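You operate a simulated robot arm through the tools that you are given. There is no shell and no other tool. Be economical: measure what you need, move in short steps, check, and stop when the job is done.

You run a simulated robot arm. Do the job below in one go: nothing can be reset, and whatever is moved stays where it is left.

JOB
Stand the stop peg in the blue hole and fold the purple strip to about 90.
Fine: lay the strip against the peg, slide the clamp bar over it before you fold, let the leaf down and leave it clamped.

Only the result counts: the job must be done as asked and must still hold three seconds after the hand-in. Knocking over, shifting, dropping, spilling or breaking anything else fails it. Flat cloth is picked up by pressing the open fingertips on it (5 to 10 N) and closing them slowly along it; thin cloth reads only 2 to 8 mm in the jaws.

ROBOT AND FRAMES
A 6-joint arm with a two-finger parallel gripper, fixed in place. Base frame: the origin is at the foot of the arm, x ahead of it, y to its left, z up; the work surface is at about z = 82. Lengths are in cm, angles in rad, forces in N, time in s.
With the tool pointing down near the work surface it reaches from about 24 to 64 cm from the base axis. Its first joint turns from -1.152 to 1.152 rad. Payload 2.7 kg.
The tool frame sits at the grasp point between the pads (the TCP): z along the fingers, y along the line on which they close. The tips reach 2.3 cm beyond it. Largest opening 9.4 cm; finger width 3.8, thickness 1; the body of the gripper, 5.4 by 9.6 cm, starts 3.9 cm behind the TCP.
Orientation is that of the tool frame in the base frame, as [roll, pitch, yaw] about the fixed x, y, z axes, in that order (R = Rz(yaw) Ry(pitch) Rx(roll)). With the fingers straight down and closing along the base's y, the tool's x points along the base's -x, its y along +y and its z along -z.

CONTROLS
- The arm moves only by the tool nudge_tool. Its argument "increments" is a list of rows, each a list of 7 numbers: the shift along the tool's x, y, z in cm, then the turn, a rotation vector about the tool's x, y, z in rad, then the finger opening in cm, from 0 to 9.4. In form: [[tx, ty, tz, rx, ry, rz, claw], ...]. A call has 1 to 8 rows; each row shifts and turns the commanded pose from where the row before left it, along the tool's axes as they then stand. A row lasts 0.2 s, in which the tool goes at most 5 cm and 0.15 rad; a call with a longer step from one row to the next is refused whole, and so is a gripper value outside its range. A pose out of reach is approached as far as the arm can. The call stops where the force on the tool passes 90 N (or 10 N more than at its start, if that is more) or the arm is blocked; 0.2 s more then pass. The fingers move at their own pace (about 4.5 cm/s each) and stop on an object; they squeeze with about 42 N. The grip force told is the motor's: it shows also when the fingers shut on nothing. Time passes only in rows, and 0.2 s behind the last, so rows that do not move let the fingers close. It gives the time, the measured TCP pose, the force on the tool (base axes), the opening and the grip force at its end, in the units of the frame above (readings bear some noise), and new pictures: "show" is both (left out), scene, wrist or none.
- Cameras (640 x 400 px; columns grow to the right, rows downward): "scene" is fixed at [7.33, -42.78, 138.98]; the picture's right is [0.73, -0.68, 0.00], its down [-0.38, -0.40, -0.83] and it looks along [0.57, 0.61, -0.55] (base axes); focal length 357 px, centre (320, 200). "wrist" rides on the gripper at [8.6, 1.6, -7.5] in the tool frame; the picture's right is [-0.18, 0.98, 0.00], its down [-0.58, -0.11, -0.81] and it looks along [-0.79, -0.15, 0.59] (tool axes); focal length 243 px, centre (320, 200). There is no depth. A picture from a camera that has moved, and an enlarged one, comes with that camera's place and axes in the base frame and with its lens. The place of the scene camera against the robot may be out by one fixed shift of up to 2.5 cm in any direction.
- enlarge(camera, box): a new picture of the part [left, top, right, bottom] of that camera's present view, enlarged. It takes no simulated time.
- sign_off(): hands the job in; it is judged then, once.

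Work in short steps. Places have to be worked out from the pictures, the camera data and where the tool is seen: move nearer, look again, correct. Check each grasp and each placing, and mend what went wrong. You have 120 turns and 200 pictures in all, those below and enlarged ones among them. Open the gripper and draw the arm clear of the work before you hand the job in, unless the task says otherwise; then end with one line.

The tools are called after "Emit:" as a command line: name --pt "numbers of a row" for each row, then --argument value for the rest, lists and objects as JSON in quotes. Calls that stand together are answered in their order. nudge_tool: Moves the arm, as the interface text tells. Its arguments: {"type":"object","properties":{"increments":{"type":"array","items":{"type":"array","items":{"type":"number"}}},"show":{"type":"string","enum":["both","scene","wrist","none"]}},"required":["increments"]} The other tools are called the same way: enlarge (camera, box) takes an enlarged picture of a part of a camera's view; sign_off () hands the job in.

At the start:

```text
time: 0.0
ee_pos: [34.02, -4.78, 114.51]
tcp_rot: [-3.141, 0.003, 3.14]
contact_force: [0.3, -0.8, -0.1]
finger_gap: 9.4
grip_force: 0.0
```

scene: 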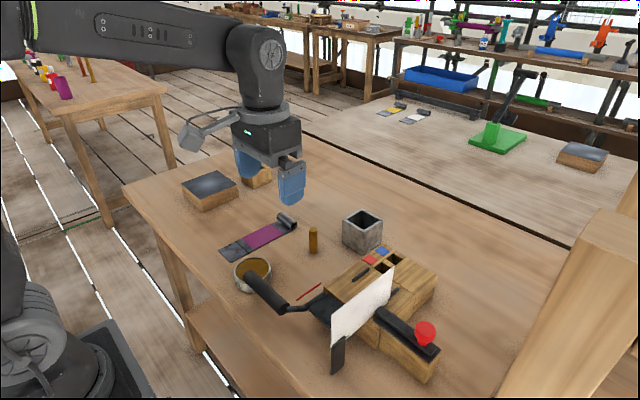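
wrist: 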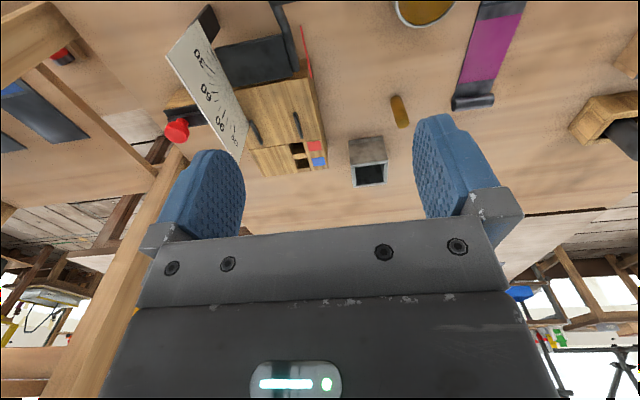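

I start by looking closely at the bending machine and the loose parts.

Emit:
enlarge --camera "scene" --box '[220, 200, 460, 390]'

Emit:
enlarge --camera "wrist" --box '[140, 0, 540, 200]'

Emit:
enlarge --camera "scene" --box '[170, 150, 410, 290]'

```text
2.11 times, centred on (340, 295) of scene
camera zoom: at [7.33, -42.78, 138.98], right [0.73, -0.68, 0.0], down [-0.38, -0.4, -0.83], along [0.57, 0.61, -0.55], focal length 752 px, centre (278, 0)
```

zoom: 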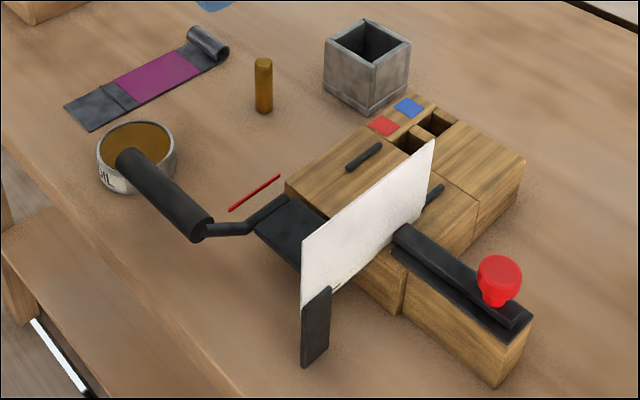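

```text
1.60 times, centred on (340, 100) of wrist
camera zoom: at [25.29, -3.21, 122.03], right [0.18, 0.98, 0.0], down [0.58, -0.11, 0.81], along [0.79, -0.15, -0.59], focal length 388 px, centre (288, 360)
```

zoom: 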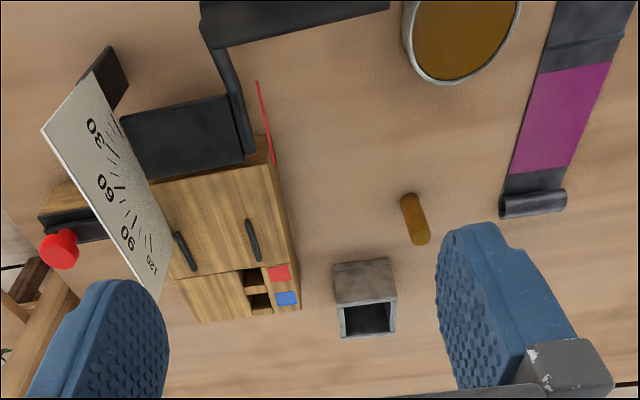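

```text
2.67 times, centred on (290, 220) of scene
camera zoom: at [7.33, -42.78, 138.98], right [0.73, -0.68, 0.0], down [-0.38, -0.4, -0.83], along [0.57, 0.61, -0.55], focal length 952 px, centre (400, 147)
```

zoom: 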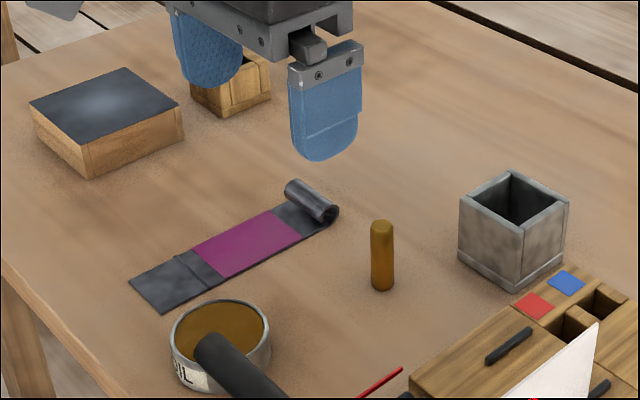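

The peg stands near (51, 5.5), the strip lies near (45.5, 18.5), and the brake body is around x 42–60, y −8…−22. I move right and down a bit for a better look at the brake.

Emit:
nudge_tool --pt "0 -3 2.5 0 0 0 9.4" --pt "0 -3 2.5 0 0 0 9.4" --pt "0 -2 2.5 0 0 0 9.4" --show "wrist"

```text
time: 0.8
ee_pos: [34.23, -12.79, 107.09]
tcp_rot: [3.141, 0.002, -3.14]
contact_force: [-0.7, 0.0, 0.9]
finger_gap: 9.41
grip_force: 0.0
camera wrist: at [25.32, -11.31, 114.51], right [0.18, 0.98, 0.0], down [0.58, -0.11, 0.81], along [0.79, -0.15, -0.59], focal length 243 px, centre (320, 200)
```

wrist: 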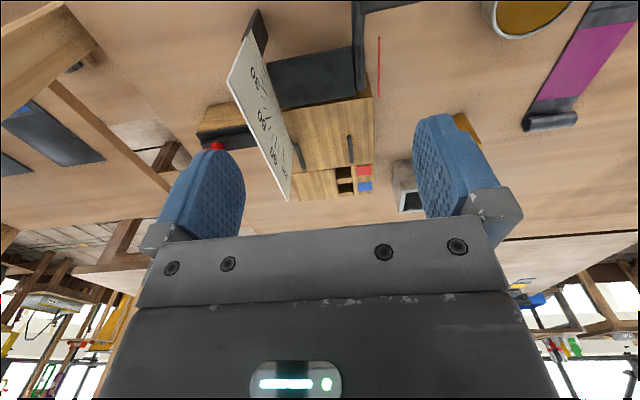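

Emit:
enlarge --camera "wrist" --box '[180, 0, 440, 210]'

```text
1.90 times, centred on (310, 105) of wrist
camera zoom: at [25.32, -11.31, 114.51], right [0.18, 0.98, 0.0], down [0.58, -0.11, 0.81], along [0.79, -0.15, -0.59], focal length 462 px, centre (339, 381)
```

zoom: 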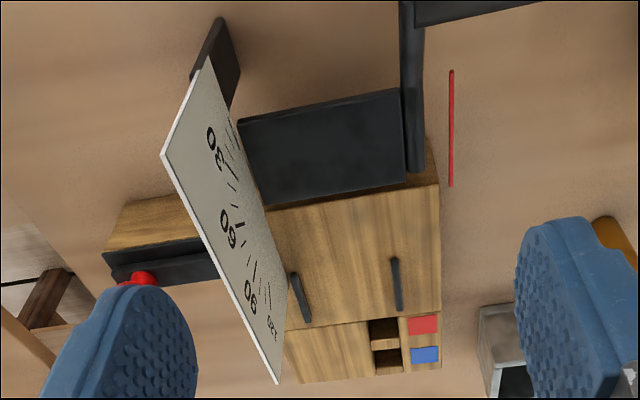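

The brake body looks axis-aligned: top at z≈87.9, x 41.9–60.4, right side y≈−8.3. The holes are near y≈−12.6, with red at x≈54.5 and blue at x≈58.4. Now I look at the strip.

Emit:
nudge_tool --pt "0 4.5 0 0 0 0 9.4" --pt "0 4.5 0 0 0 0 9.4" --pt "0 4.5 0 0 0 0 9.4" --pt "0 4.5 0 0 0 0 9.4" --pt "0 4.5 0 0 0 0 9.4" --pt "0 4.5 0 0 0 0 9.4" --pt "0 3 3 0 0 0 9.4" --show "wrist"

```text
time: 2.4
ee_pos: [34.14, 17.24, 104.0]
tcp_rot: [3.14, 0.002, 3.141]
contact_force: [-0.1, 0.8, -0.2]
finger_gap: 9.39
grip_force: 0.1
camera wrist: at [25.35, 18.89, 111.5], right [0.18, 0.98, 0.0], down [0.58, -0.11, 0.81], along [0.79, -0.15, -0.59], focal length 243 px, centre (320, 200)
```

wrist: 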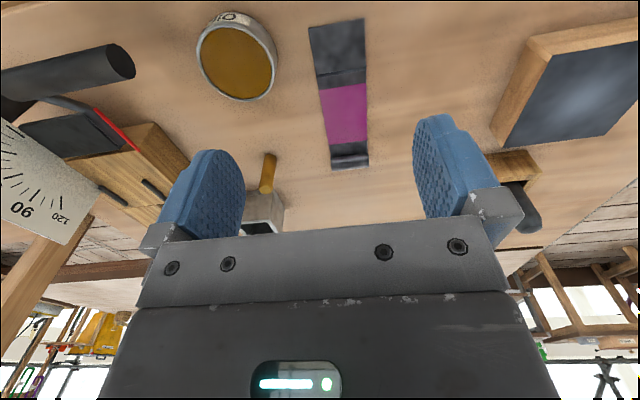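

Emit:
enlarge --camera "wrist" --box '[270, 10, 410, 180]'

Emit:
enlarge --camera "scene" --box '[210, 205, 310, 268]'

Emit:
enlarge --camera "scene" --box '[310, 235, 450, 385]'

```text
2.35 times, centred on (340, 95) of wrist
camera zoom: at [25.35, 18.89, 111.5], right [0.18, 0.98, 0.0], down [0.58, -0.11, 0.81], along [0.79, -0.15, -0.59], focal length 571 px, centre (273, 447)
```

zoom: 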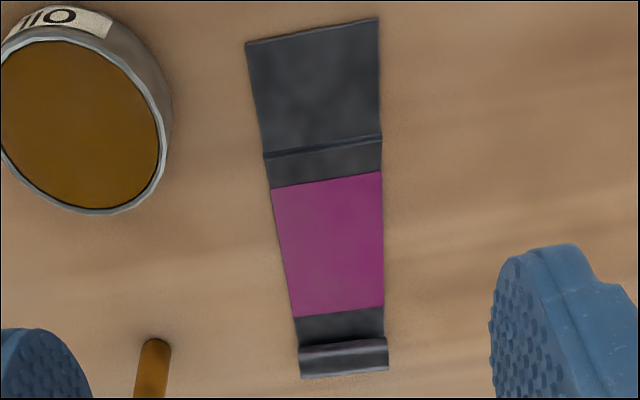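

```text
6.35 times, centred on (260, 236) of scene
camera zoom: at [7.33, -42.78, 138.98], right [0.73, -0.68, 0.0], down [-0.38, -0.4, -0.83], along [0.57, 0.61, -0.55], focal length 2267 px, centre (701, -32)
```

zoom: 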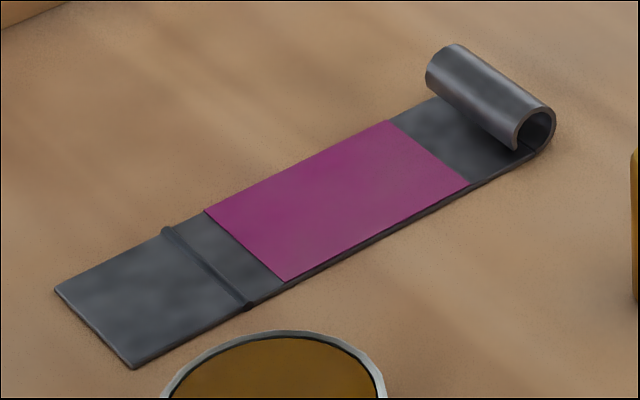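

```text
2.67 times, centred on (380, 310) of scene
camera zoom: at [7.33, -42.78, 138.98], right [0.73, -0.68, 0.0], down [-0.38, -0.4, -0.83], along [0.57, 0.61, -0.55], focal length 952 px, centre (160, -93)
```

zoom: 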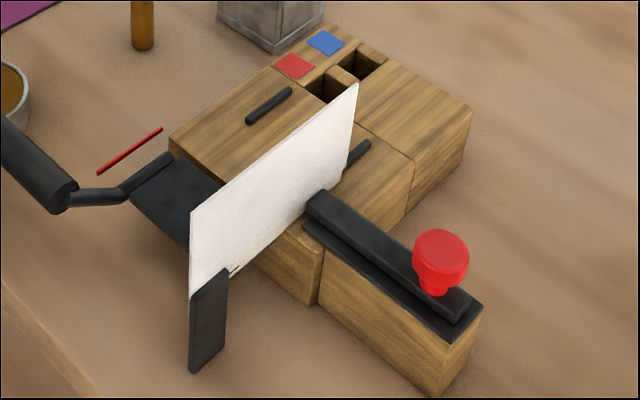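

The strip has a crease at x≈40, its flap runs x 34.8–40, and the raised curl is at x≈53–54.5 (width y 15.6–21.5). The flap goes on the leaf and the curl goes against the peg. I do the peg first and go closer to it.

Emit:
nudge_tool --pt "-3 -3.5 0 0 0 0 9.4" --pt "-3 -3.5 1 0 0 0 9.4" --pt "-2 -4.5 1 0 0 0 9.4" --show "wrist"

```text
refused: row 3 steps farther than a row can; nothing moved
```

Rows were slightly too long, so I shorten them.

Emit:
nudge_tool --pt "-3 -3.5 0 0 0 0 9.4" --pt "-3 -3.5 1 0 0 0 9.4" --pt "-2 -4.2 1 0 0 0 9.4" --show "wrist"

```text
time: 3.2
ee_pos: [41.92, 5.98, 101.99]
tcp_rot: [3.139, 0.001, -3.14]
contact_force: [-0.5, -0.6, -0.6]
finger_gap: 9.4
grip_force: 0.0
camera wrist: at [33.28, 7.56, 109.49], right [0.18, 0.98, 0.0], down [0.58, -0.11, 0.81], along [0.79, -0.15, -0.59], focal length 243 px, centre (320, 200)
```

wrist: 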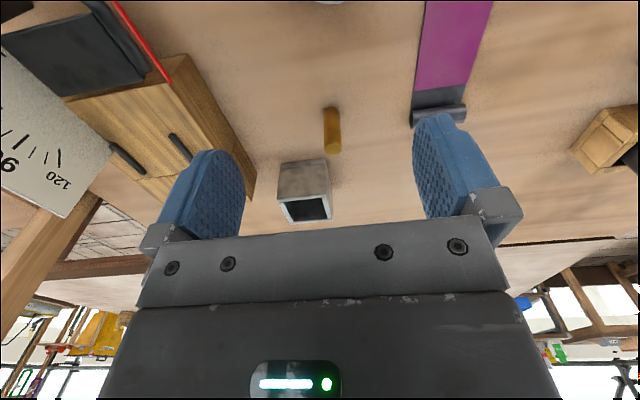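

Emit:
enlarge --camera "wrist" --box '[260, 90, 400, 230]'

```text
2.86 times, centred on (330, 160) of wrist
camera zoom: at [33.28, 7.56, 109.49], right [0.18, 0.98, 0.0], down [0.58, -0.11, 0.81], along [0.79, -0.15, -0.59], focal length 693 px, centre (291, 314)
```

zoom: 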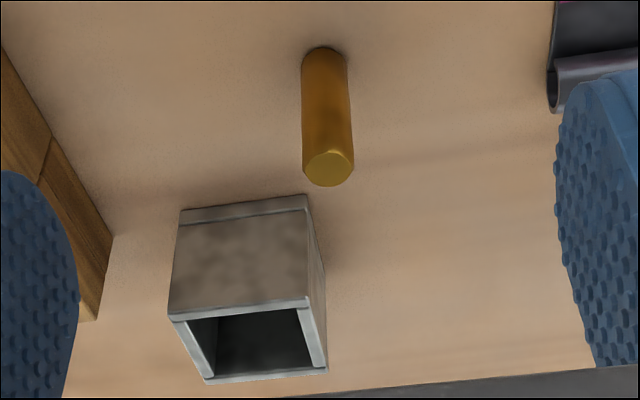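

Peg: base centre at about (51.4, 5.6), diameter ≈2, top z≈89.1. I move over it and then down around its upper part.

Emit:
nudge_tool --pt "-4 -0.2 2.5 0 0 0 9.4" --pt "-4 -0.2 2.5 0 0 0 8" --pt "-1.5 0 2.5 0 0 0 7" --show "both"

```text
time: 4.0
ee_pos: [51.64, 5.72, 94.44]
tcp_rot: [-3.141, 0.0, 3.141]
contact_force: [0.0, -0.6, 0.9]
finger_gap: 7.0
grip_force: 0.0
camera wrist: at [42.86, 7.2, 101.97], right [0.18, 0.98, 0.0], down [0.58, -0.11, 0.81], along [0.79, -0.15, -0.59], focal length 243 px, centre (320, 200)
```

scene: 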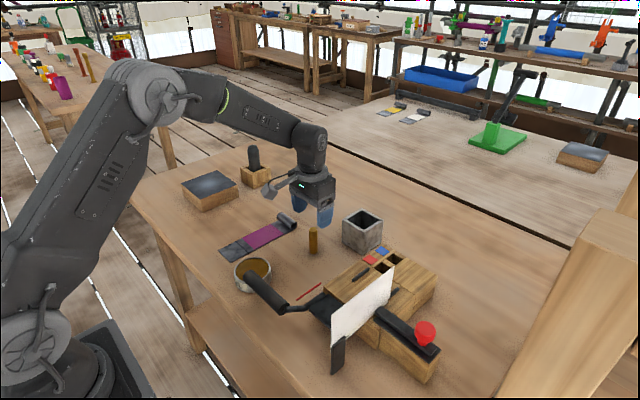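
wrist: 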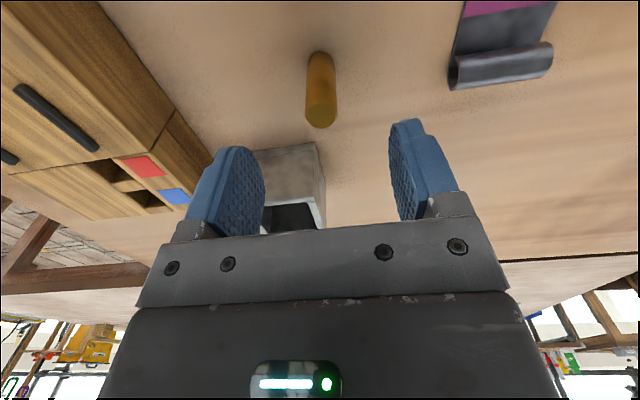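

Peg still reads (51.3, 5.6). I go down 6 cm and close on it.

Emit:
nudge_tool --pt "0.3 -0.1 3 0 0 0 7" --pt "0 0 3 0 0 0 6" --pt "0 0 0 0 0 0 3" --pt "0 0 0 0 0 0 0.5" --pt "0 0 0 0 0 0 0.5" --pt "0 0 0 0 0 0 0.5" --show "both"

```text
time: 5.4
ee_pos: [51.37, 5.59, 88.6]
tcp_rot: [-3.141, 0.001, 3.141]
contact_force: [0.1, -0.5, -0.1]
finger_gap: 2.01
grip_force: 42.0
camera wrist: at [42.58, 7.07, 96.0], right [0.18, 0.98, 0.0], down [0.58, -0.11, 0.81], along [0.79, -0.15, -0.59], focal length 243 px, centre (320, 200)
```

scene: 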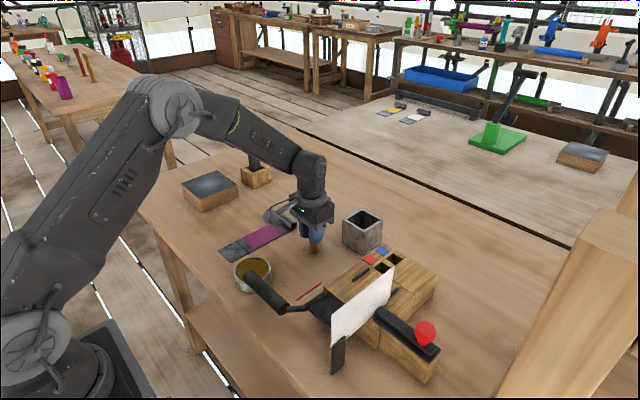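
wrist: 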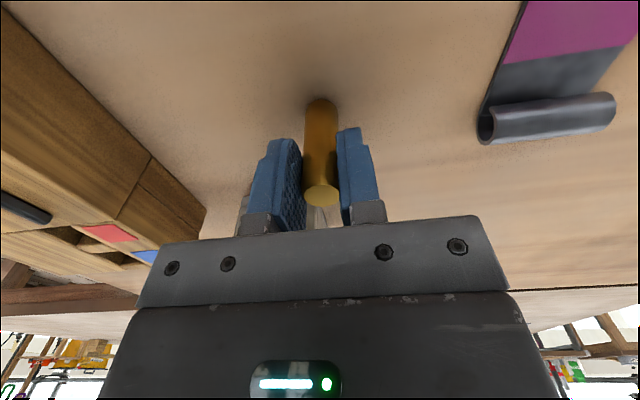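

Gripped at 2.01 cm. I lift it and carry it towards the holes, keeping off to one side so I can see them.

Emit:
nudge_tool --pt "0 0 -4 0 0 0 0.5" --pt "0 0 -4 0 0 0 0.5" --pt "0 -4 -2.5 0 0 0 0.5" --pt "0 -4.5 0 0 0 0 0.5" --pt "0 -4.5 0 0 0 0 0.5" --show "wrist"

```text
time: 6.6
ee_pos: [51.27, -7.38, 99.1]
tcp_rot: [3.14, 0.001, -3.14]
contact_force: [0.3, -0.8, -1.5]
finger_gap: 1.95
grip_force: 42.3
camera wrist: at [42.58, -5.91, 106.58], right [0.18, 0.98, 0.0], down [0.58, -0.11, 0.81], along [0.79, -0.15, -0.59], focal length 243 px, centre (320, 200)
```

wrist: 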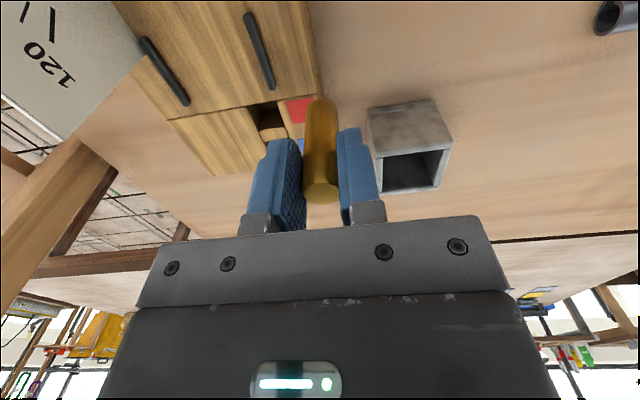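

The finger hides the blue hole, so I move forward 4.5 cm to see it above the fingertips.

Emit:
nudge_tool --pt "-4.5 -1 0 0 0 0 0.5" --pt "0 0 0 0 0 0 0.5" --show "none"

Emit:
enlarge --camera "wrist" --box '[180, 20, 380, 170]'

```text
time: 7.2
ee_pos: [55.66, -8.5, 99.07]
tcp_rot: [-3.141, 0.001, 3.141]
contact_force: [-0.7, 0.3, -0.8]
finger_gap: 1.98
grip_force: 42.3
```

```text
2.67 times, centred on (280, 95) of wrist
camera zoom: at [47.03, -6.91, 106.6], right [0.18, 0.98, 0.0], down [0.58, -0.11, 0.81], along [0.79, -0.15, -0.59], focal length 647 px, centre (427, 480)
```

zoom: 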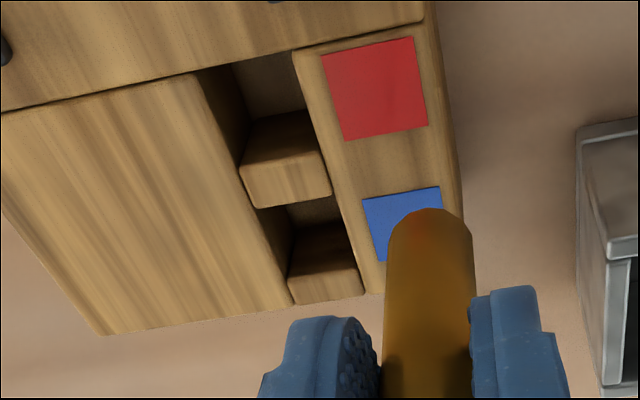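

The blue hole comes out at x 57.05–59.4, y −14.1…−11.75, centred on (58.2, −12.9). I move the peg right above it.

Emit:
nudge_tool --pt "-2.55 -3 0 0 0 0 0.5" --pt "0 -1.43 1.5 0 0 0 0.5" --pt "0 0 1.9 0 0 0 0.5" --pt "0 0 0 0 0 0 0.5" --show "none"

Emit:
enlarge --camera "wrist" --box '[220, 20, 400, 170]'

Emit:
enlarge --camera "scene" --box '[340, 210, 440, 290]'

```text
time: 8.2
ee_pos: [58.24, -12.98, 95.74]
tcp_rot: [-3.14, 0.002, -3.142]
contact_force: [-0.4, 1.0, -2.1]
finger_gap: 2.01
grip_force: 42.2
```

```text
2.67 times, centred on (310, 95) of wrist
camera zoom: at [49.53, -11.32, 103.19], right [0.18, 0.98, 0.0], down [0.58, -0.11, 0.81], along [0.79, -0.15, -0.59], focal length 647 px, centre (347, 480)
```

zoom: 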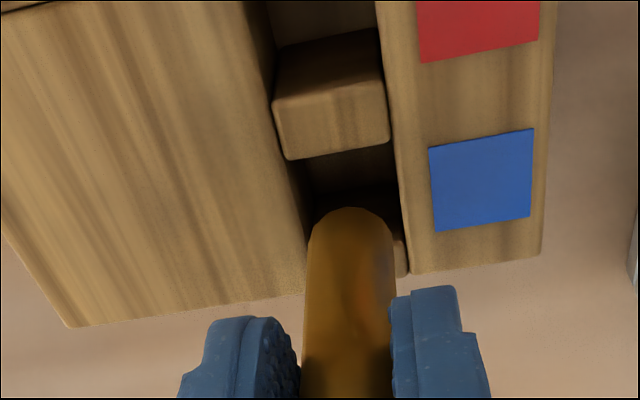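

```text
5.00 times, centred on (390, 250) of scene
camera zoom: at [7.33, -42.78, 138.98], right [0.73, -0.68, 0.0], down [-0.38, -0.4, -0.83], along [0.57, 0.61, -0.55], focal length 1786 px, centre (-30, -50)
```

zoom: 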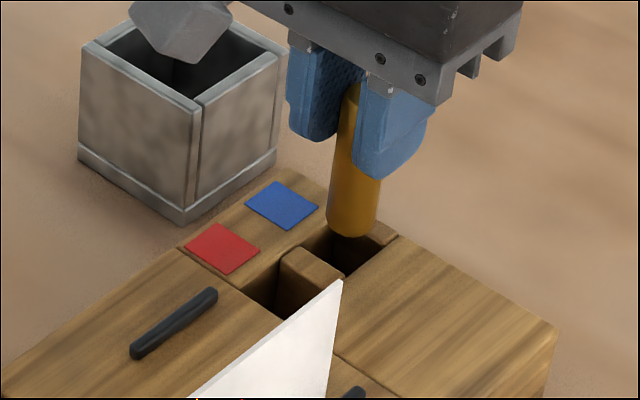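

Refined hole centre is (58.25, −12.97), matching the tool. I lower the peg in small steps while watching the force.

Emit:
nudge_tool --pt "0 0 0.8 0 0 0 0.5" --pt "0 0 0.8 0 0 0 0.5" --pt "0 0 0.8 0 0 0 0.5" --show "none"

Emit:
enlarge --camera "scene" --box '[340, 210, 440, 290]'

```text
time: 9.0
ee_pos: [58.6, -13.05, 93.93]
tcp_rot: [-3.138, 0.018, -3.14]
contact_force: [0.6, -3.1, 34.2]
finger_gap: 1.93
grip_force: 42.0
```

```text
5.00 times, centred on (390, 250) of scene
camera zoom: at [7.27, -42.77, 138.99], right [0.73, -0.68, 0.0], down [-0.38, -0.4, -0.83], along [0.57, 0.61, -0.55], focal length 1786 px, centre (-30, -50)
```

zoom: 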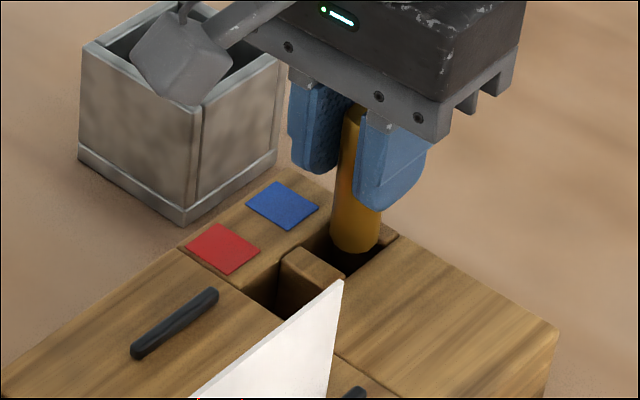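

It touched something (34 N) after about 1.5 cm. I lift slightly and look for the misalignment.

Emit:
nudge_tool --pt "0 0 -1 0 0 0 0.5" --pt "0 0 -0.6 0 0 0 0.5" --pt "0 0 0 0 0 0 0.5" --show "none"

Emit:
enlarge --camera "wrist" --box '[250, 40, 390, 150]'

Emit:
enlarge --camera "scene" --box '[360, 230, 420, 280]'

```text
time: 9.8
ee_pos: [58.18, -12.79, 94.77]
tcp_rot: [3.14, -0.002, 3.141]
contact_force: [-0.4, -0.1, -1.7]
finger_gap: 1.97
grip_force: 41.8
```

```text
3.64 times, centred on (320, 95) of wrist
camera zoom: at [49.51, -11.3, 102.3], right [0.18, 0.98, 0.0], down [0.58, -0.11, 0.81], along [0.79, -0.15, -0.59], focal length 882 px, centre (320, 582)
```

zoom: 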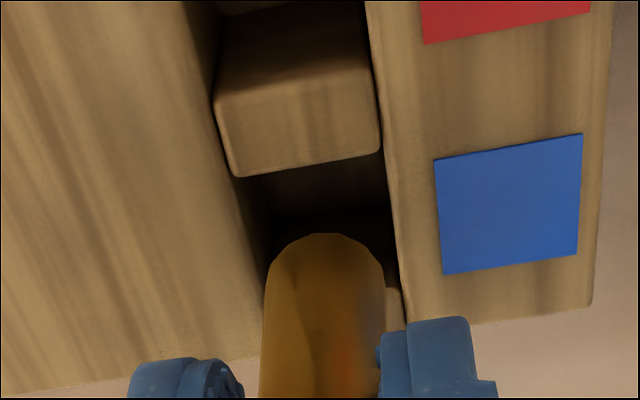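

```text
8.00 times, centred on (390, 255) of scene
camera zoom: at [7.33, -42.78, 138.98], right [0.73, -0.68, 0.0], down [-0.38, -0.4, -0.83], along [0.57, 0.61, -0.55], focal length 2857 px, centre (-240, -240)
```

zoom: 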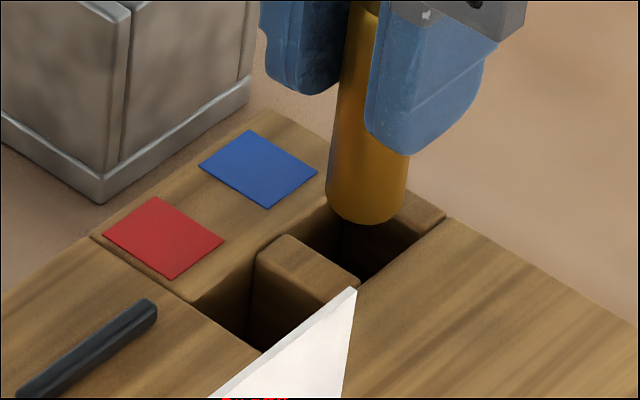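

The peg sits ≈0.4 cm forward of the TCP because I picked it slightly off-centre, so its bottom caught the rear block. I shift back 0.4 cm and try again gently.

Emit:
nudge_tool --pt "0.4 -0.12 0 0 0 0 0.5" --pt "0 0 0 0 0 0 0.5" --show "none"

Emit:
enlarge --camera "scene" --box '[360, 230, 420, 280]'

Emit:
nudge_tool --pt "0 0 0.5 0 0 0 0.5" --pt "0 0 0.5 0 0 0 0.5" --pt "0 0 0.4 0 0 0 0.5" --show "none"

Emit:
enlarge --camera "scene" --box '[360, 230, 420, 280]'

```text
time: 10.4
ee_pos: [57.79, -13.09, 94.99]
tcp_rot: [3.141, 0.0, -3.141]
contact_force: [0.5, -0.3, -2.5]
finger_gap: 1.99
grip_force: 41.9
```

```text
8.00 times, centred on (390, 255) of scene
camera zoom: at [7.33, -42.78, 138.98], right [0.73, -0.68, 0.0], down [-0.38, -0.4, -0.83], along [0.57, 0.61, -0.55], focal length 2857 px, centre (-240, -240)
```

zoom: 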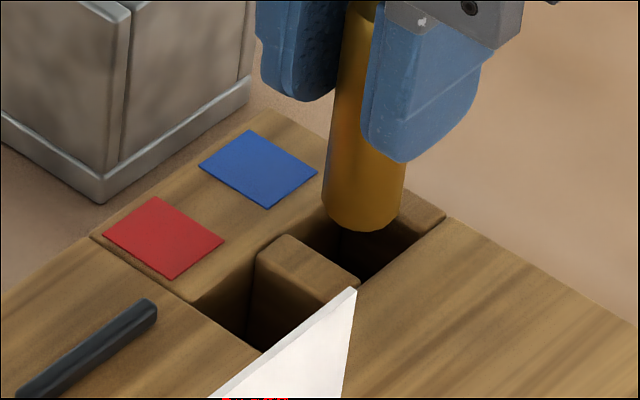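

```text
time: 11.2
ee_pos: [57.88, -12.99, 93.44]
tcp_rot: [-3.142, 0.0, -3.141]
contact_force: [0.1, -0.2, -1.4]
finger_gap: 2.0
grip_force: 42.4
```

```text
8.00 times, centred on (390, 255) of scene
camera zoom: at [7.33, -42.78, 138.98], right [0.73, -0.68, 0.0], down [-0.38, -0.4, -0.83], along [0.57, 0.61, -0.55], focal length 2857 px, centre (-240, -240)
```

zoom: 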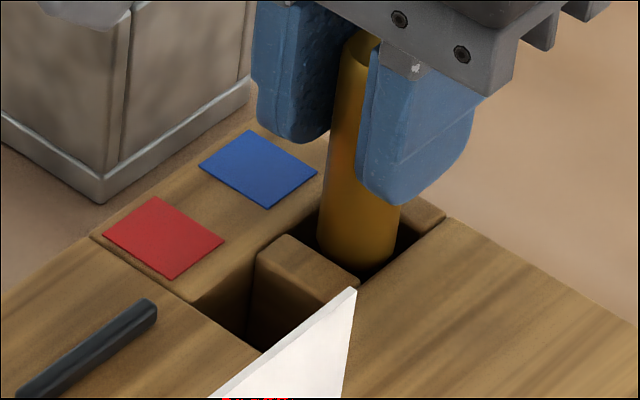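

No contact at z 93.44 and the peg is entering the hole. I continue down.

Emit:
nudge_tool --pt "0 0 0.5 0 0 0 0.5" --pt "0 0 0.5 0 0 0 0.5" --pt "0 0 0.5 0 0 0 0.5" --pt "0 0 0.5 0 0 0 0.5" --show "none"

Emit:
enlarge --camera "scene" --box '[360, 230, 420, 280]'

```text
time: 12.2
ee_pos: [57.82, -12.97, 91.56]
tcp_rot: [-3.142, 0.0, -3.141]
contact_force: [-0.5, 0.6, -2.0]
finger_gap: 1.99
grip_force: 42.2
```

```text
8.00 times, centred on (390, 255) of scene
camera zoom: at [7.33, -42.78, 138.98], right [0.73, -0.68, 0.0], down [-0.38, -0.4, -0.83], along [0.57, 0.61, -0.55], focal length 2857 px, centre (-240, -240)
```

zoom: 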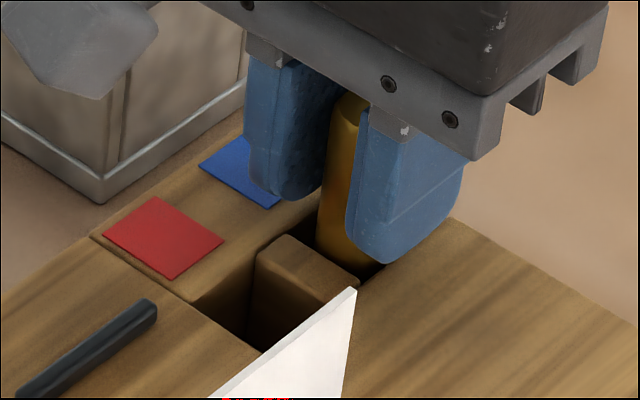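

The peg is in with no force, so I lower it the last centimetre or until it touches.

Emit:
nudge_tool --pt "0 0 0.4 0 0 0 0.5" --pt "0 0 0.4 0 0 0 0.5" --pt "0 0 0.2 0 0 0 0.5" --show "none"

```text
time: 13.0
ee_pos: [57.91, -12.91, 90.8]
tcp_rot: [3.141, 0.004, -3.139]
contact_force: [-8.3, 2.3, 19.1]
finger_gap: 1.98
grip_force: 42.0
```

The peg meets the bottom (19 N). I release it, rise and look.

Emit:
nudge_tool --pt "0 0 -0.15 0 0 0 0.5" --pt "0 0 0 0 0 0 4" --pt "0 0 0 0 0 0 4" --pt "0 0 0 0 0 0 5" --pt "0 0 -4 0 0 0 5" --pt "0 0 -4 0 0 0 5" --show "none"

Emit:
enlarge --camera "scene" --box '[350, 220, 430, 280]'

Emit:
enlarge --camera "wrist" --box '[240, 0, 400, 150]'

```text
time: 14.4
ee_pos: [57.8, -12.92, 98.68]
tcp_rot: [3.141, 0.001, 3.141]
contact_force: [-0.1, 0.6, 0.1]
finger_gap: 5.02
grip_force: 0.0
```

```text
6.67 times, centred on (390, 250) of scene
camera zoom: at [7.33, -42.78, 138.98], right [0.73, -0.68, 0.0], down [-0.38, -0.4, -0.83], along [0.57, 0.61, -0.55], focal length 2381 px, centre (-147, -133)
```

zoom: 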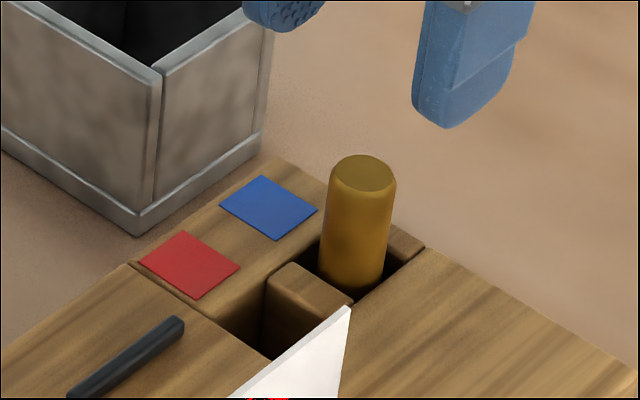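

```text
2.67 times, centred on (320, 75) of wrist
camera zoom: at [49.12, -11.43, 106.14], right [0.18, 0.98, 0.0], down [0.58, -0.11, 0.81], along [0.79, -0.15, -0.59], focal length 647 px, centre (320, 533)
```

zoom: 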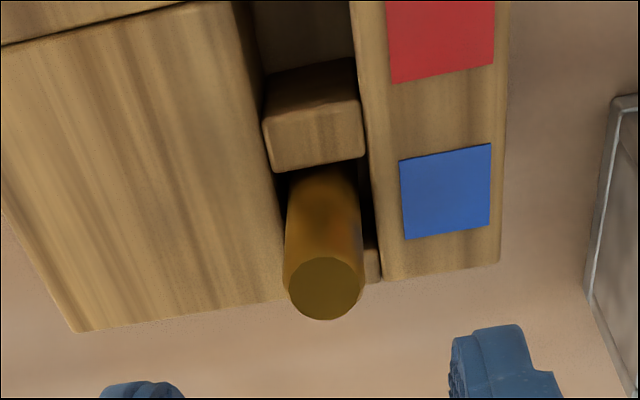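

The peg stands well in the blue hole with its near face at x≈57.25. Now I go over to the strip.

Emit:
nudge_tool --pt "2.5 4 0 0 0 0 8" --pt "2.5 4 0 0 0 0 8" --pt "2 4.5 0 0 0 0 8" --pt "2 4.5 0 0 0 0 8" --pt "0 4.8 0 0 0 0 8" --pt "0 4.8 0 0 0 0 8" --pt "0 4.8 0 0 0 0 8" --show "wrist"

Emit:
enlarge --camera "wrist" --box '[260, 0, 400, 160]'

```text
time: 16.0
ee_pos: [48.91, 18.41, 98.76]
tcp_rot: [3.141, 0.0, 3.141]
contact_force: [-0.2, 0.0, -0.2]
finger_gap: 8.01
grip_force: 0.0
camera wrist: at [40.12, 20.03, 106.22], right [0.18, 0.98, 0.0], down [0.58, -0.11, 0.81], along [0.79, -0.15, -0.59], focal length 243 px, centre (320, 200)
```

wrist: 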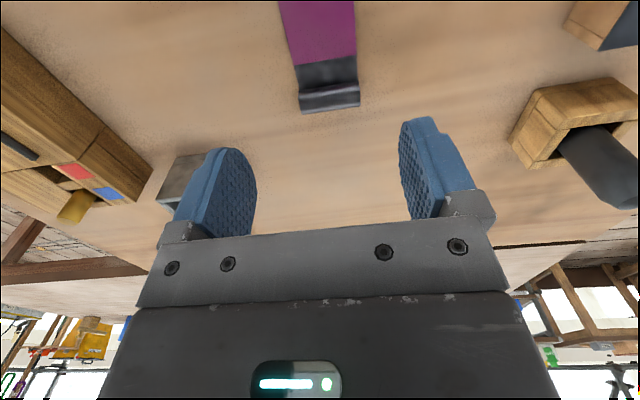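

```text
2.50 times, centred on (330, 80) of wrist
camera zoom: at [40.12, 20.03, 106.22], right [0.18, 0.98, 0.0], down [0.58, -0.11, 0.81], along [0.79, -0.15, -0.59], focal length 606 px, centre (295, 500)
```

zoom: 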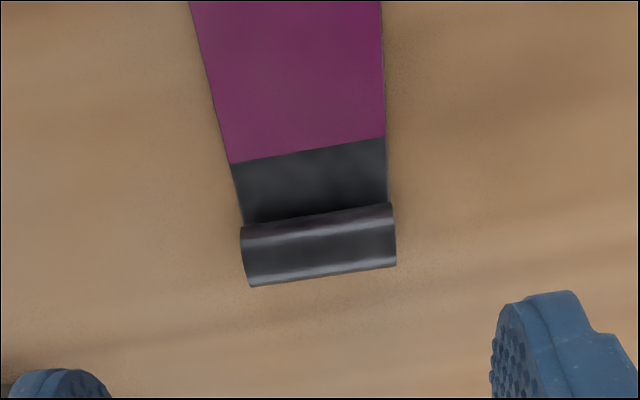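

Strip width y 15.55–21.45, centred on 18.5. The curl reaches x≈55.0 and crease-to-end is ≈15 cm, which puts the crease at the hinge with the curl on the peg. I grip it across its width near the curl, at x≈52.6, and first come to just above.

Emit:
nudge_tool --pt "-2 0.05 3.5 0 0 0 8" --pt "-1.7 0 4 0 0 0 8" --pt "0 0 3.5 0 0 0 8" --pt "0 0 0 0 0 0 8" --show "both"

```text
time: 17.0
ee_pos: [52.58, 18.45, 87.62]
tcp_rot: [3.138, 0.001, -3.141]
contact_force: [-0.1, 0.0, -0.6]
finger_gap: 8.02
grip_force: 0.1
camera wrist: at [43.81, 20.03, 95.15], right [0.18, 0.98, 0.0], down [0.58, -0.11, 0.81], along [0.79, -0.15, -0.59], focal length 243 px, centre (320, 200)
```

scene: 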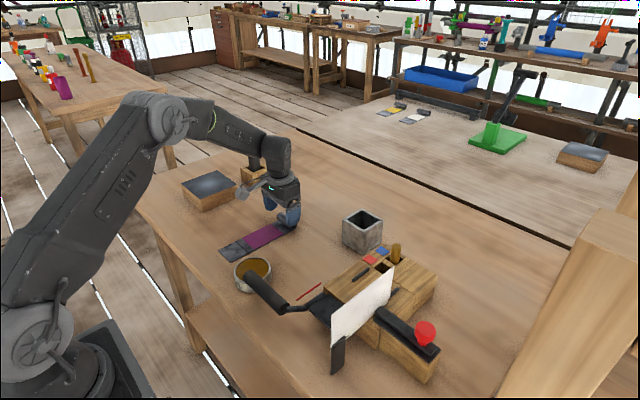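
wrist: 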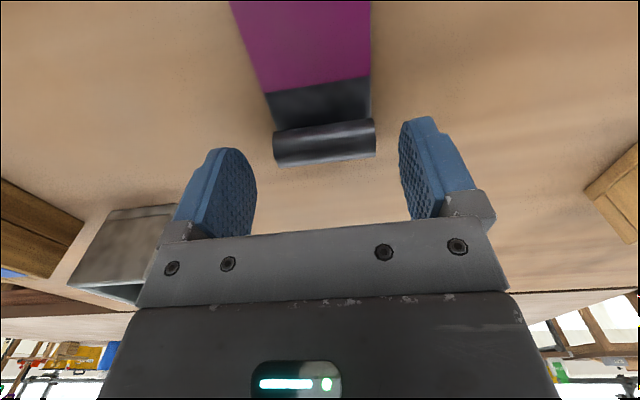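

Centred on the strip. I lower until the tips just clear the table and close on the edges.

Emit:
nudge_tool --pt "0 0 1.6 0 0 0 8" --pt "0 0 1.4 0 0 0 8" --pt "0 0 0 0 0 0 6.4" --pt "0 0 0 0 0 0 5" --pt "0 0 0 0 0 0 4.5" --pt "0 0 0 0 0 0 4.5" --show "both"

```text
time: 18.4
ee_pos: [52.59, 18.42, 84.68]
tcp_rot: [3.139, 0.003, 3.14]
contact_force: [0.6, 1.4, 0.3]
finger_gap: 5.97
grip_force: 42.4
camera wrist: at [43.83, 19.99, 92.16], right [0.18, 0.98, 0.0], down [0.58, -0.11, 0.81], along [0.79, -0.15, -0.59], focal length 243 px, centre (320, 200)
```

scene: 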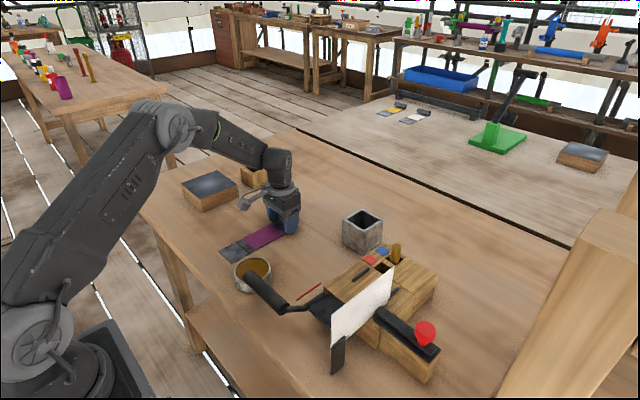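
wrist: 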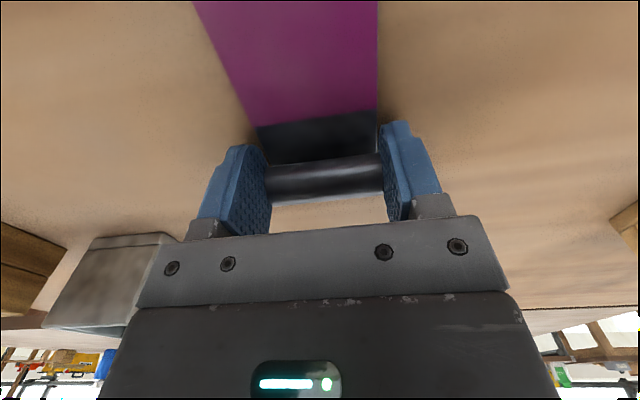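

Gripped at 5.97 cm. I lift 4 cm and check that the strip comes up level.

Emit:
nudge_tool --pt "0 0 -1 0 0 0 4.5" --pt "0 0 -1.5 0 0 0 4.5" --pt "0 0 -1.5 0 0 0 4.5" --pt "0 0 0 0 0 0 4.5" --show "none"

Emit:
enlarge --camera "scene" --box '[200, 160, 320, 270]'

```text
time: 19.4
ee_pos: [52.62, 18.57, 88.69]
tcp_rot: [3.141, 0.0, 3.14]
contact_force: [0.6, -0.1, -0.7]
finger_gap: 4.49
grip_force: 0.0
```

```text
3.64 times, centred on (260, 215) of scene
camera zoom: at [7.33, -42.78, 138.98], right [0.73, -0.68, 0.0], down [-0.38, -0.4, -0.83], along [0.57, 0.61, -0.55], focal length 1299 px, centre (538, 146)
```

zoom: 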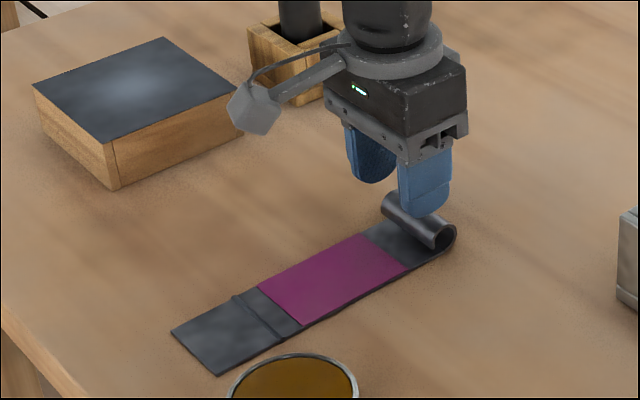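

The grip slipped off, since the tips were above the plate edge and far from the centre of mass. I move back, check where the strip lies now, and plan to grip the plate edges nearer its middle with the tips touching the table.

Emit:
nudge_tool --pt "1 0 -4 0 0 0 7" --pt "3 0 -3 0 0 0 8" --pt "4 0 -2 0 0 0 8" --pt "4 0 -1 0 0 0 8" --show "none"

Emit:
enlarge --camera "wrist" --box '[230, 0, 430, 160]'

```text
time: 20.4
ee_pos: [40.56, 18.35, 98.62]
tcp_rot: [-3.141, 0.002, -3.141]
contact_force: [0.2, 0.7, -0.2]
finger_gap: 8.02
grip_force: 0.1
```

```text
2.50 times, centred on (330, 80) of wrist
camera zoom: at [31.75, 20.0, 106.11], right [0.18, 0.98, 0.0], down [0.58, -0.11, 0.81], along [0.79, -0.15, -0.59], focal length 606 px, centre (295, 500)
```

zoom: 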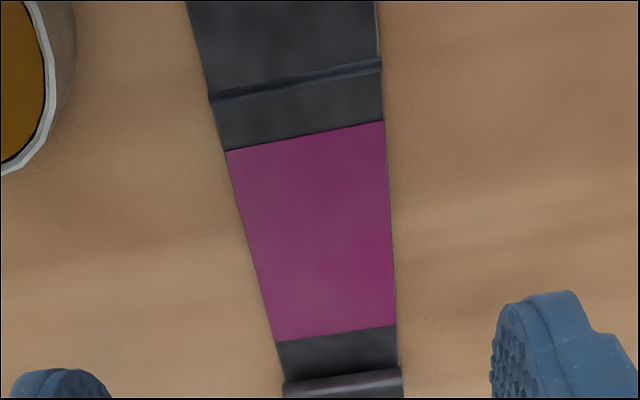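

The strip hasn't moved (crease x≈39.85, y 15.5–21.4). I go to x≈42.7 and lower the tips to the table.

Emit:
nudge_tool --pt "-2.1 0.1 4 0 0 0 7.6" --pt "0 0 4.5 0 0 0 7.6" --pt "0 0 4 0 0 0 7.6" --pt "0 0 1.3 0 0 0 7.6" --pt "0 0 0.4 0 0 0 7.6" --show "wrist"

```text
time: 21.6
ee_pos: [42.59, 18.66, 84.46]
tcp_rot: [3.139, 0.001, -3.141]
contact_force: [0.4, 0.5, -0.1]
finger_gap: 7.61
grip_force: 0.0
camera wrist: at [33.94, 20.14, 91.9], right [0.18, 0.98, 0.0], down [0.58, -0.11, 0.81], along [0.79, -0.15, -0.59], focal length 243 px, centre (320, 200)
```

wrist: 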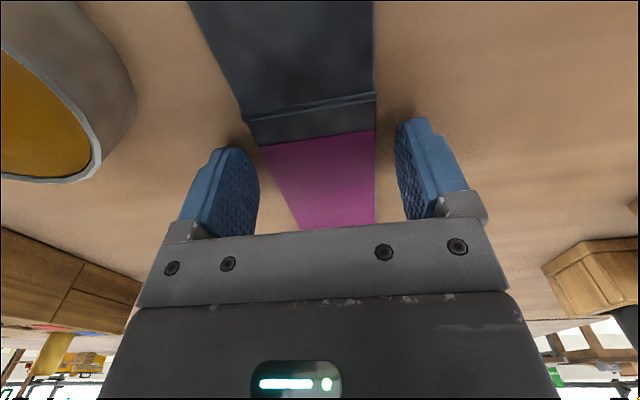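

Still no table contact. I creep down to a light touch, then close.

Emit:
nudge_tool --pt "0 0 0.1 0 0 0 7.6" --pt "0 0 0.1 0 0 0 7.6" --show "none"

Emit:
nudge_tool --pt "0 -0.1 0.05 0 0 0 7.2" --pt "0 0 0 0 0 0 6.2" --pt "0 0 0 0 0 0 5.6" --pt "0 0 0 0 0 0 5.2" --pt "0 0 0 0 0 0 5" --show "wrist"

```text
time: 22.2
ee_pos: [42.71, 18.58, 84.27]
tcp_rot: [-3.141, 0.002, 3.14]
contact_force: [-1.5, -0.8, 6.3]
finger_gap: 7.6
grip_force: 0.6
```

```text
time: 23.4
ee_pos: [42.63, 18.36, 84.34]
tcp_rot: [3.141, 0.004, -3.14]
contact_force: [2.1, -12.5, 24.9]
finger_gap: 5.94
grip_force: 42.0
camera wrist: at [33.99, 19.98, 91.77], right [0.18, 0.98, 0.0], down [0.58, -0.11, 0.81], along [0.79, -0.15, -0.59], focal length 243 px, centre (320, 200)
```

wrist: 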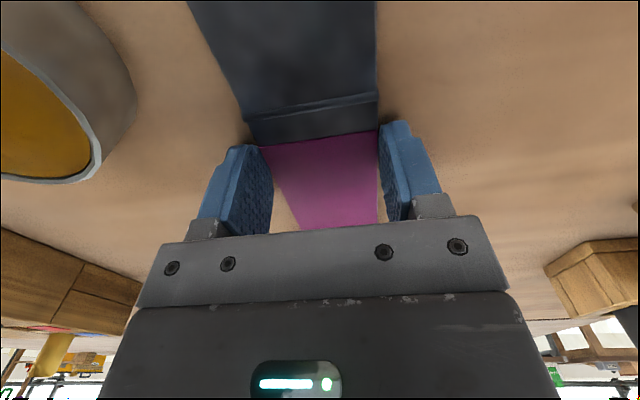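

Gripped the plate edges at 5.94 cm with the tips on the table. I lift slowly by 3 cm and check.

Emit:
nudge_tool --pt "0 0 -0.4 0 0 0 5" --pt "0 0 -0.6 0 0 0 5" --pt "0 0 -0.8 0 0 0 5" --pt "0 0 -0.8 0 0 0 5" --pt "0 0 0 0 0 0 5" --show "none"

Emit:
enlarge --camera "scene" --box '[200, 180, 320, 270]'

```text
time: 24.6
ee_pos: [42.52, 18.47, 86.82]
tcp_rot: [3.141, 0.001, 3.141]
contact_force: [0.5, -0.2, -2.2]
finger_gap: 5.92
grip_force: 42.0
```

```text
4.44 times, centred on (260, 225) of scene
camera zoom: at [7.33, -42.78, 138.98], right [0.73, -0.68, 0.0], down [-0.38, -0.4, -0.83], along [0.57, 0.61, -0.55], focal length 1587 px, centre (587, 89)
```

zoom: 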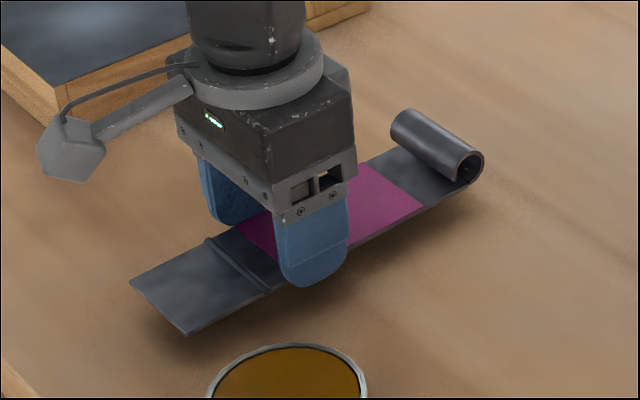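

The strip is lifted level (about 0.2 kg). I raise it and carry it over the brake.

Emit:
nudge_tool --pt "0 0 -3.5 0 0 0 5" --pt "0 0 -3.5 0 0 0 5" --pt "0 0 -3.5 0 0 0 5" --pt "0 -3.5 -2 0 0 0 5" --pt "0 -4 0 0 0 0 5" --pt "0 -4 0 0 0 0 5" --pt "0 -4 0 0 0 0 5" --pt "0 -4 0 0 0 0 5" --show "none"

Emit:
nudge_tool --pt "0 -4 0 0 0 0 5" --pt "0 -4 0 0 0 0 5" --pt "0 -3.5 0 0 0 0 5" --pt "-1 -2 0 0 0 0 5" --pt "0 0 0 0 0 0 5" --show "both"

```text
time: 26.4
ee_pos: [42.6, -1.2, 99.14]
tcp_rot: [3.141, -0.001, 3.141]
contact_force: [0.5, -0.5, -2.2]
finger_gap: 5.94
grip_force: 42.3
```

```text
time: 27.6
ee_pos: [43.63, -14.69, 99.23]
tcp_rot: [3.138, 0.001, -3.141]
contact_force: [-0.4, -0.4, -2.3]
finger_gap: 5.92
grip_force: 41.7
camera wrist: at [35.0, -13.06, 106.7], right [0.18, 0.98, 0.0], down [0.58, -0.11, 0.81], along [0.79, -0.15, -0.59], focal length 243 px, centre (320, 200)
```

scene: 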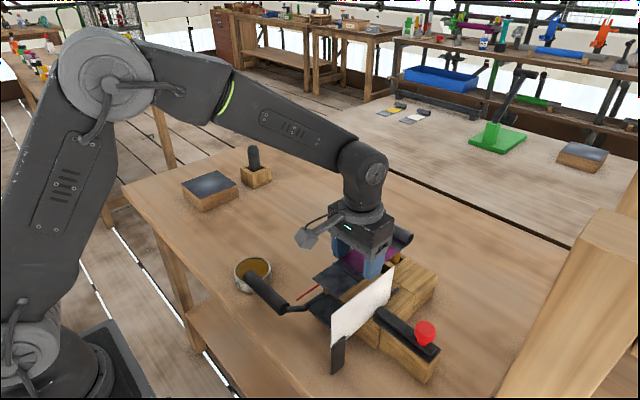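
wrist: 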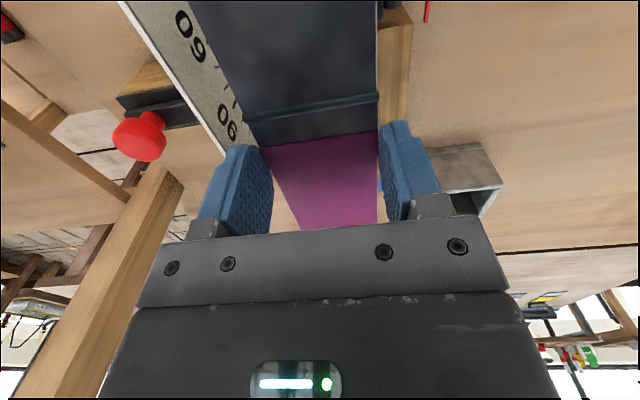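

I align on y≈−15.2, midway between the guides, about 1.1 cm short of the peg. I lower to just above the bed and look.

Emit:
nudge_tool --pt "0 -0.5 2 0 0 0 5" --pt "0 0 2.5 0 0 0 5" --pt "0 0 2.2 0 0 0 5" --pt "0 0 0 0 0 0 5" --show "wrist"

Emit:
enlarge --camera "scene" --box '[290, 220, 450, 350]'

```text
time: 28.6
ee_pos: [43.6, -15.12, 92.6]
tcp_rot: [-3.141, 0.0, -3.14]
contact_force: [-0.1, -0.1, -3.4]
finger_gap: 5.94
grip_force: 42.0
camera wrist: at [34.95, -13.53, 99.98], right [0.18, 0.98, 0.0], down [0.58, -0.11, 0.81], along [0.79, -0.15, -0.59], focal length 243 px, centre (320, 200)
```

wrist: 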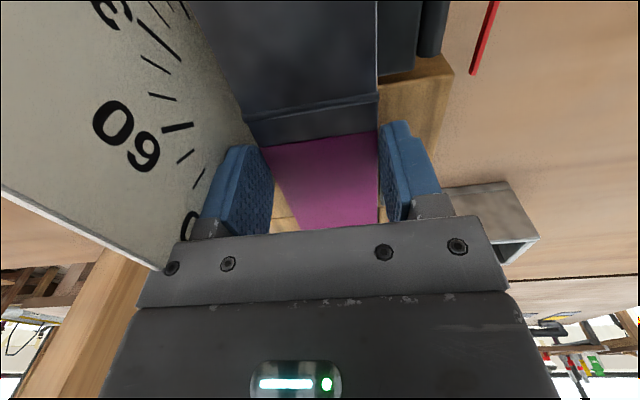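

```text
3.08 times, centred on (370, 285) of scene
camera zoom: at [7.34, -42.78, 138.98], right [0.73, -0.68, 0.0], down [-0.38, -0.4, -0.83], along [0.57, 0.61, -0.55], focal length 1099 px, centre (166, -62)
```

zoom: 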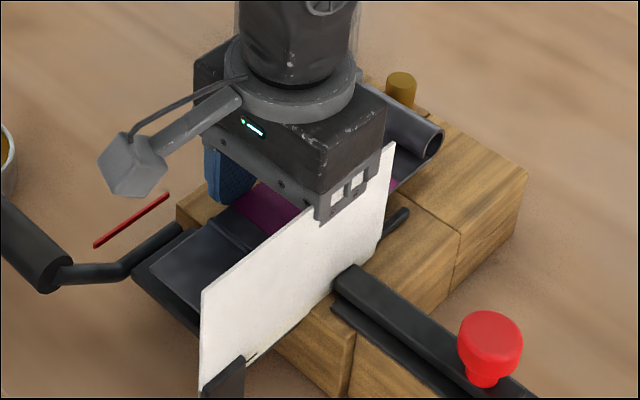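

Clear all round. I lower in small steps to the bed.

Emit:
nudge_tool --pt "0 0 0.8 0 0 0 5" --pt "0 0 0.6 0 0 0 5" --pt "0 0 0.5 0 0 0 5" --show "none"

```text
time: 29.4
ee_pos: [43.73, -15.1, 90.66]
tcp_rot: [3.14, 0.0, 3.141]
contact_force: [0.0, -0.7, -3.4]
finger_gap: 5.96
grip_force: 42.0
```

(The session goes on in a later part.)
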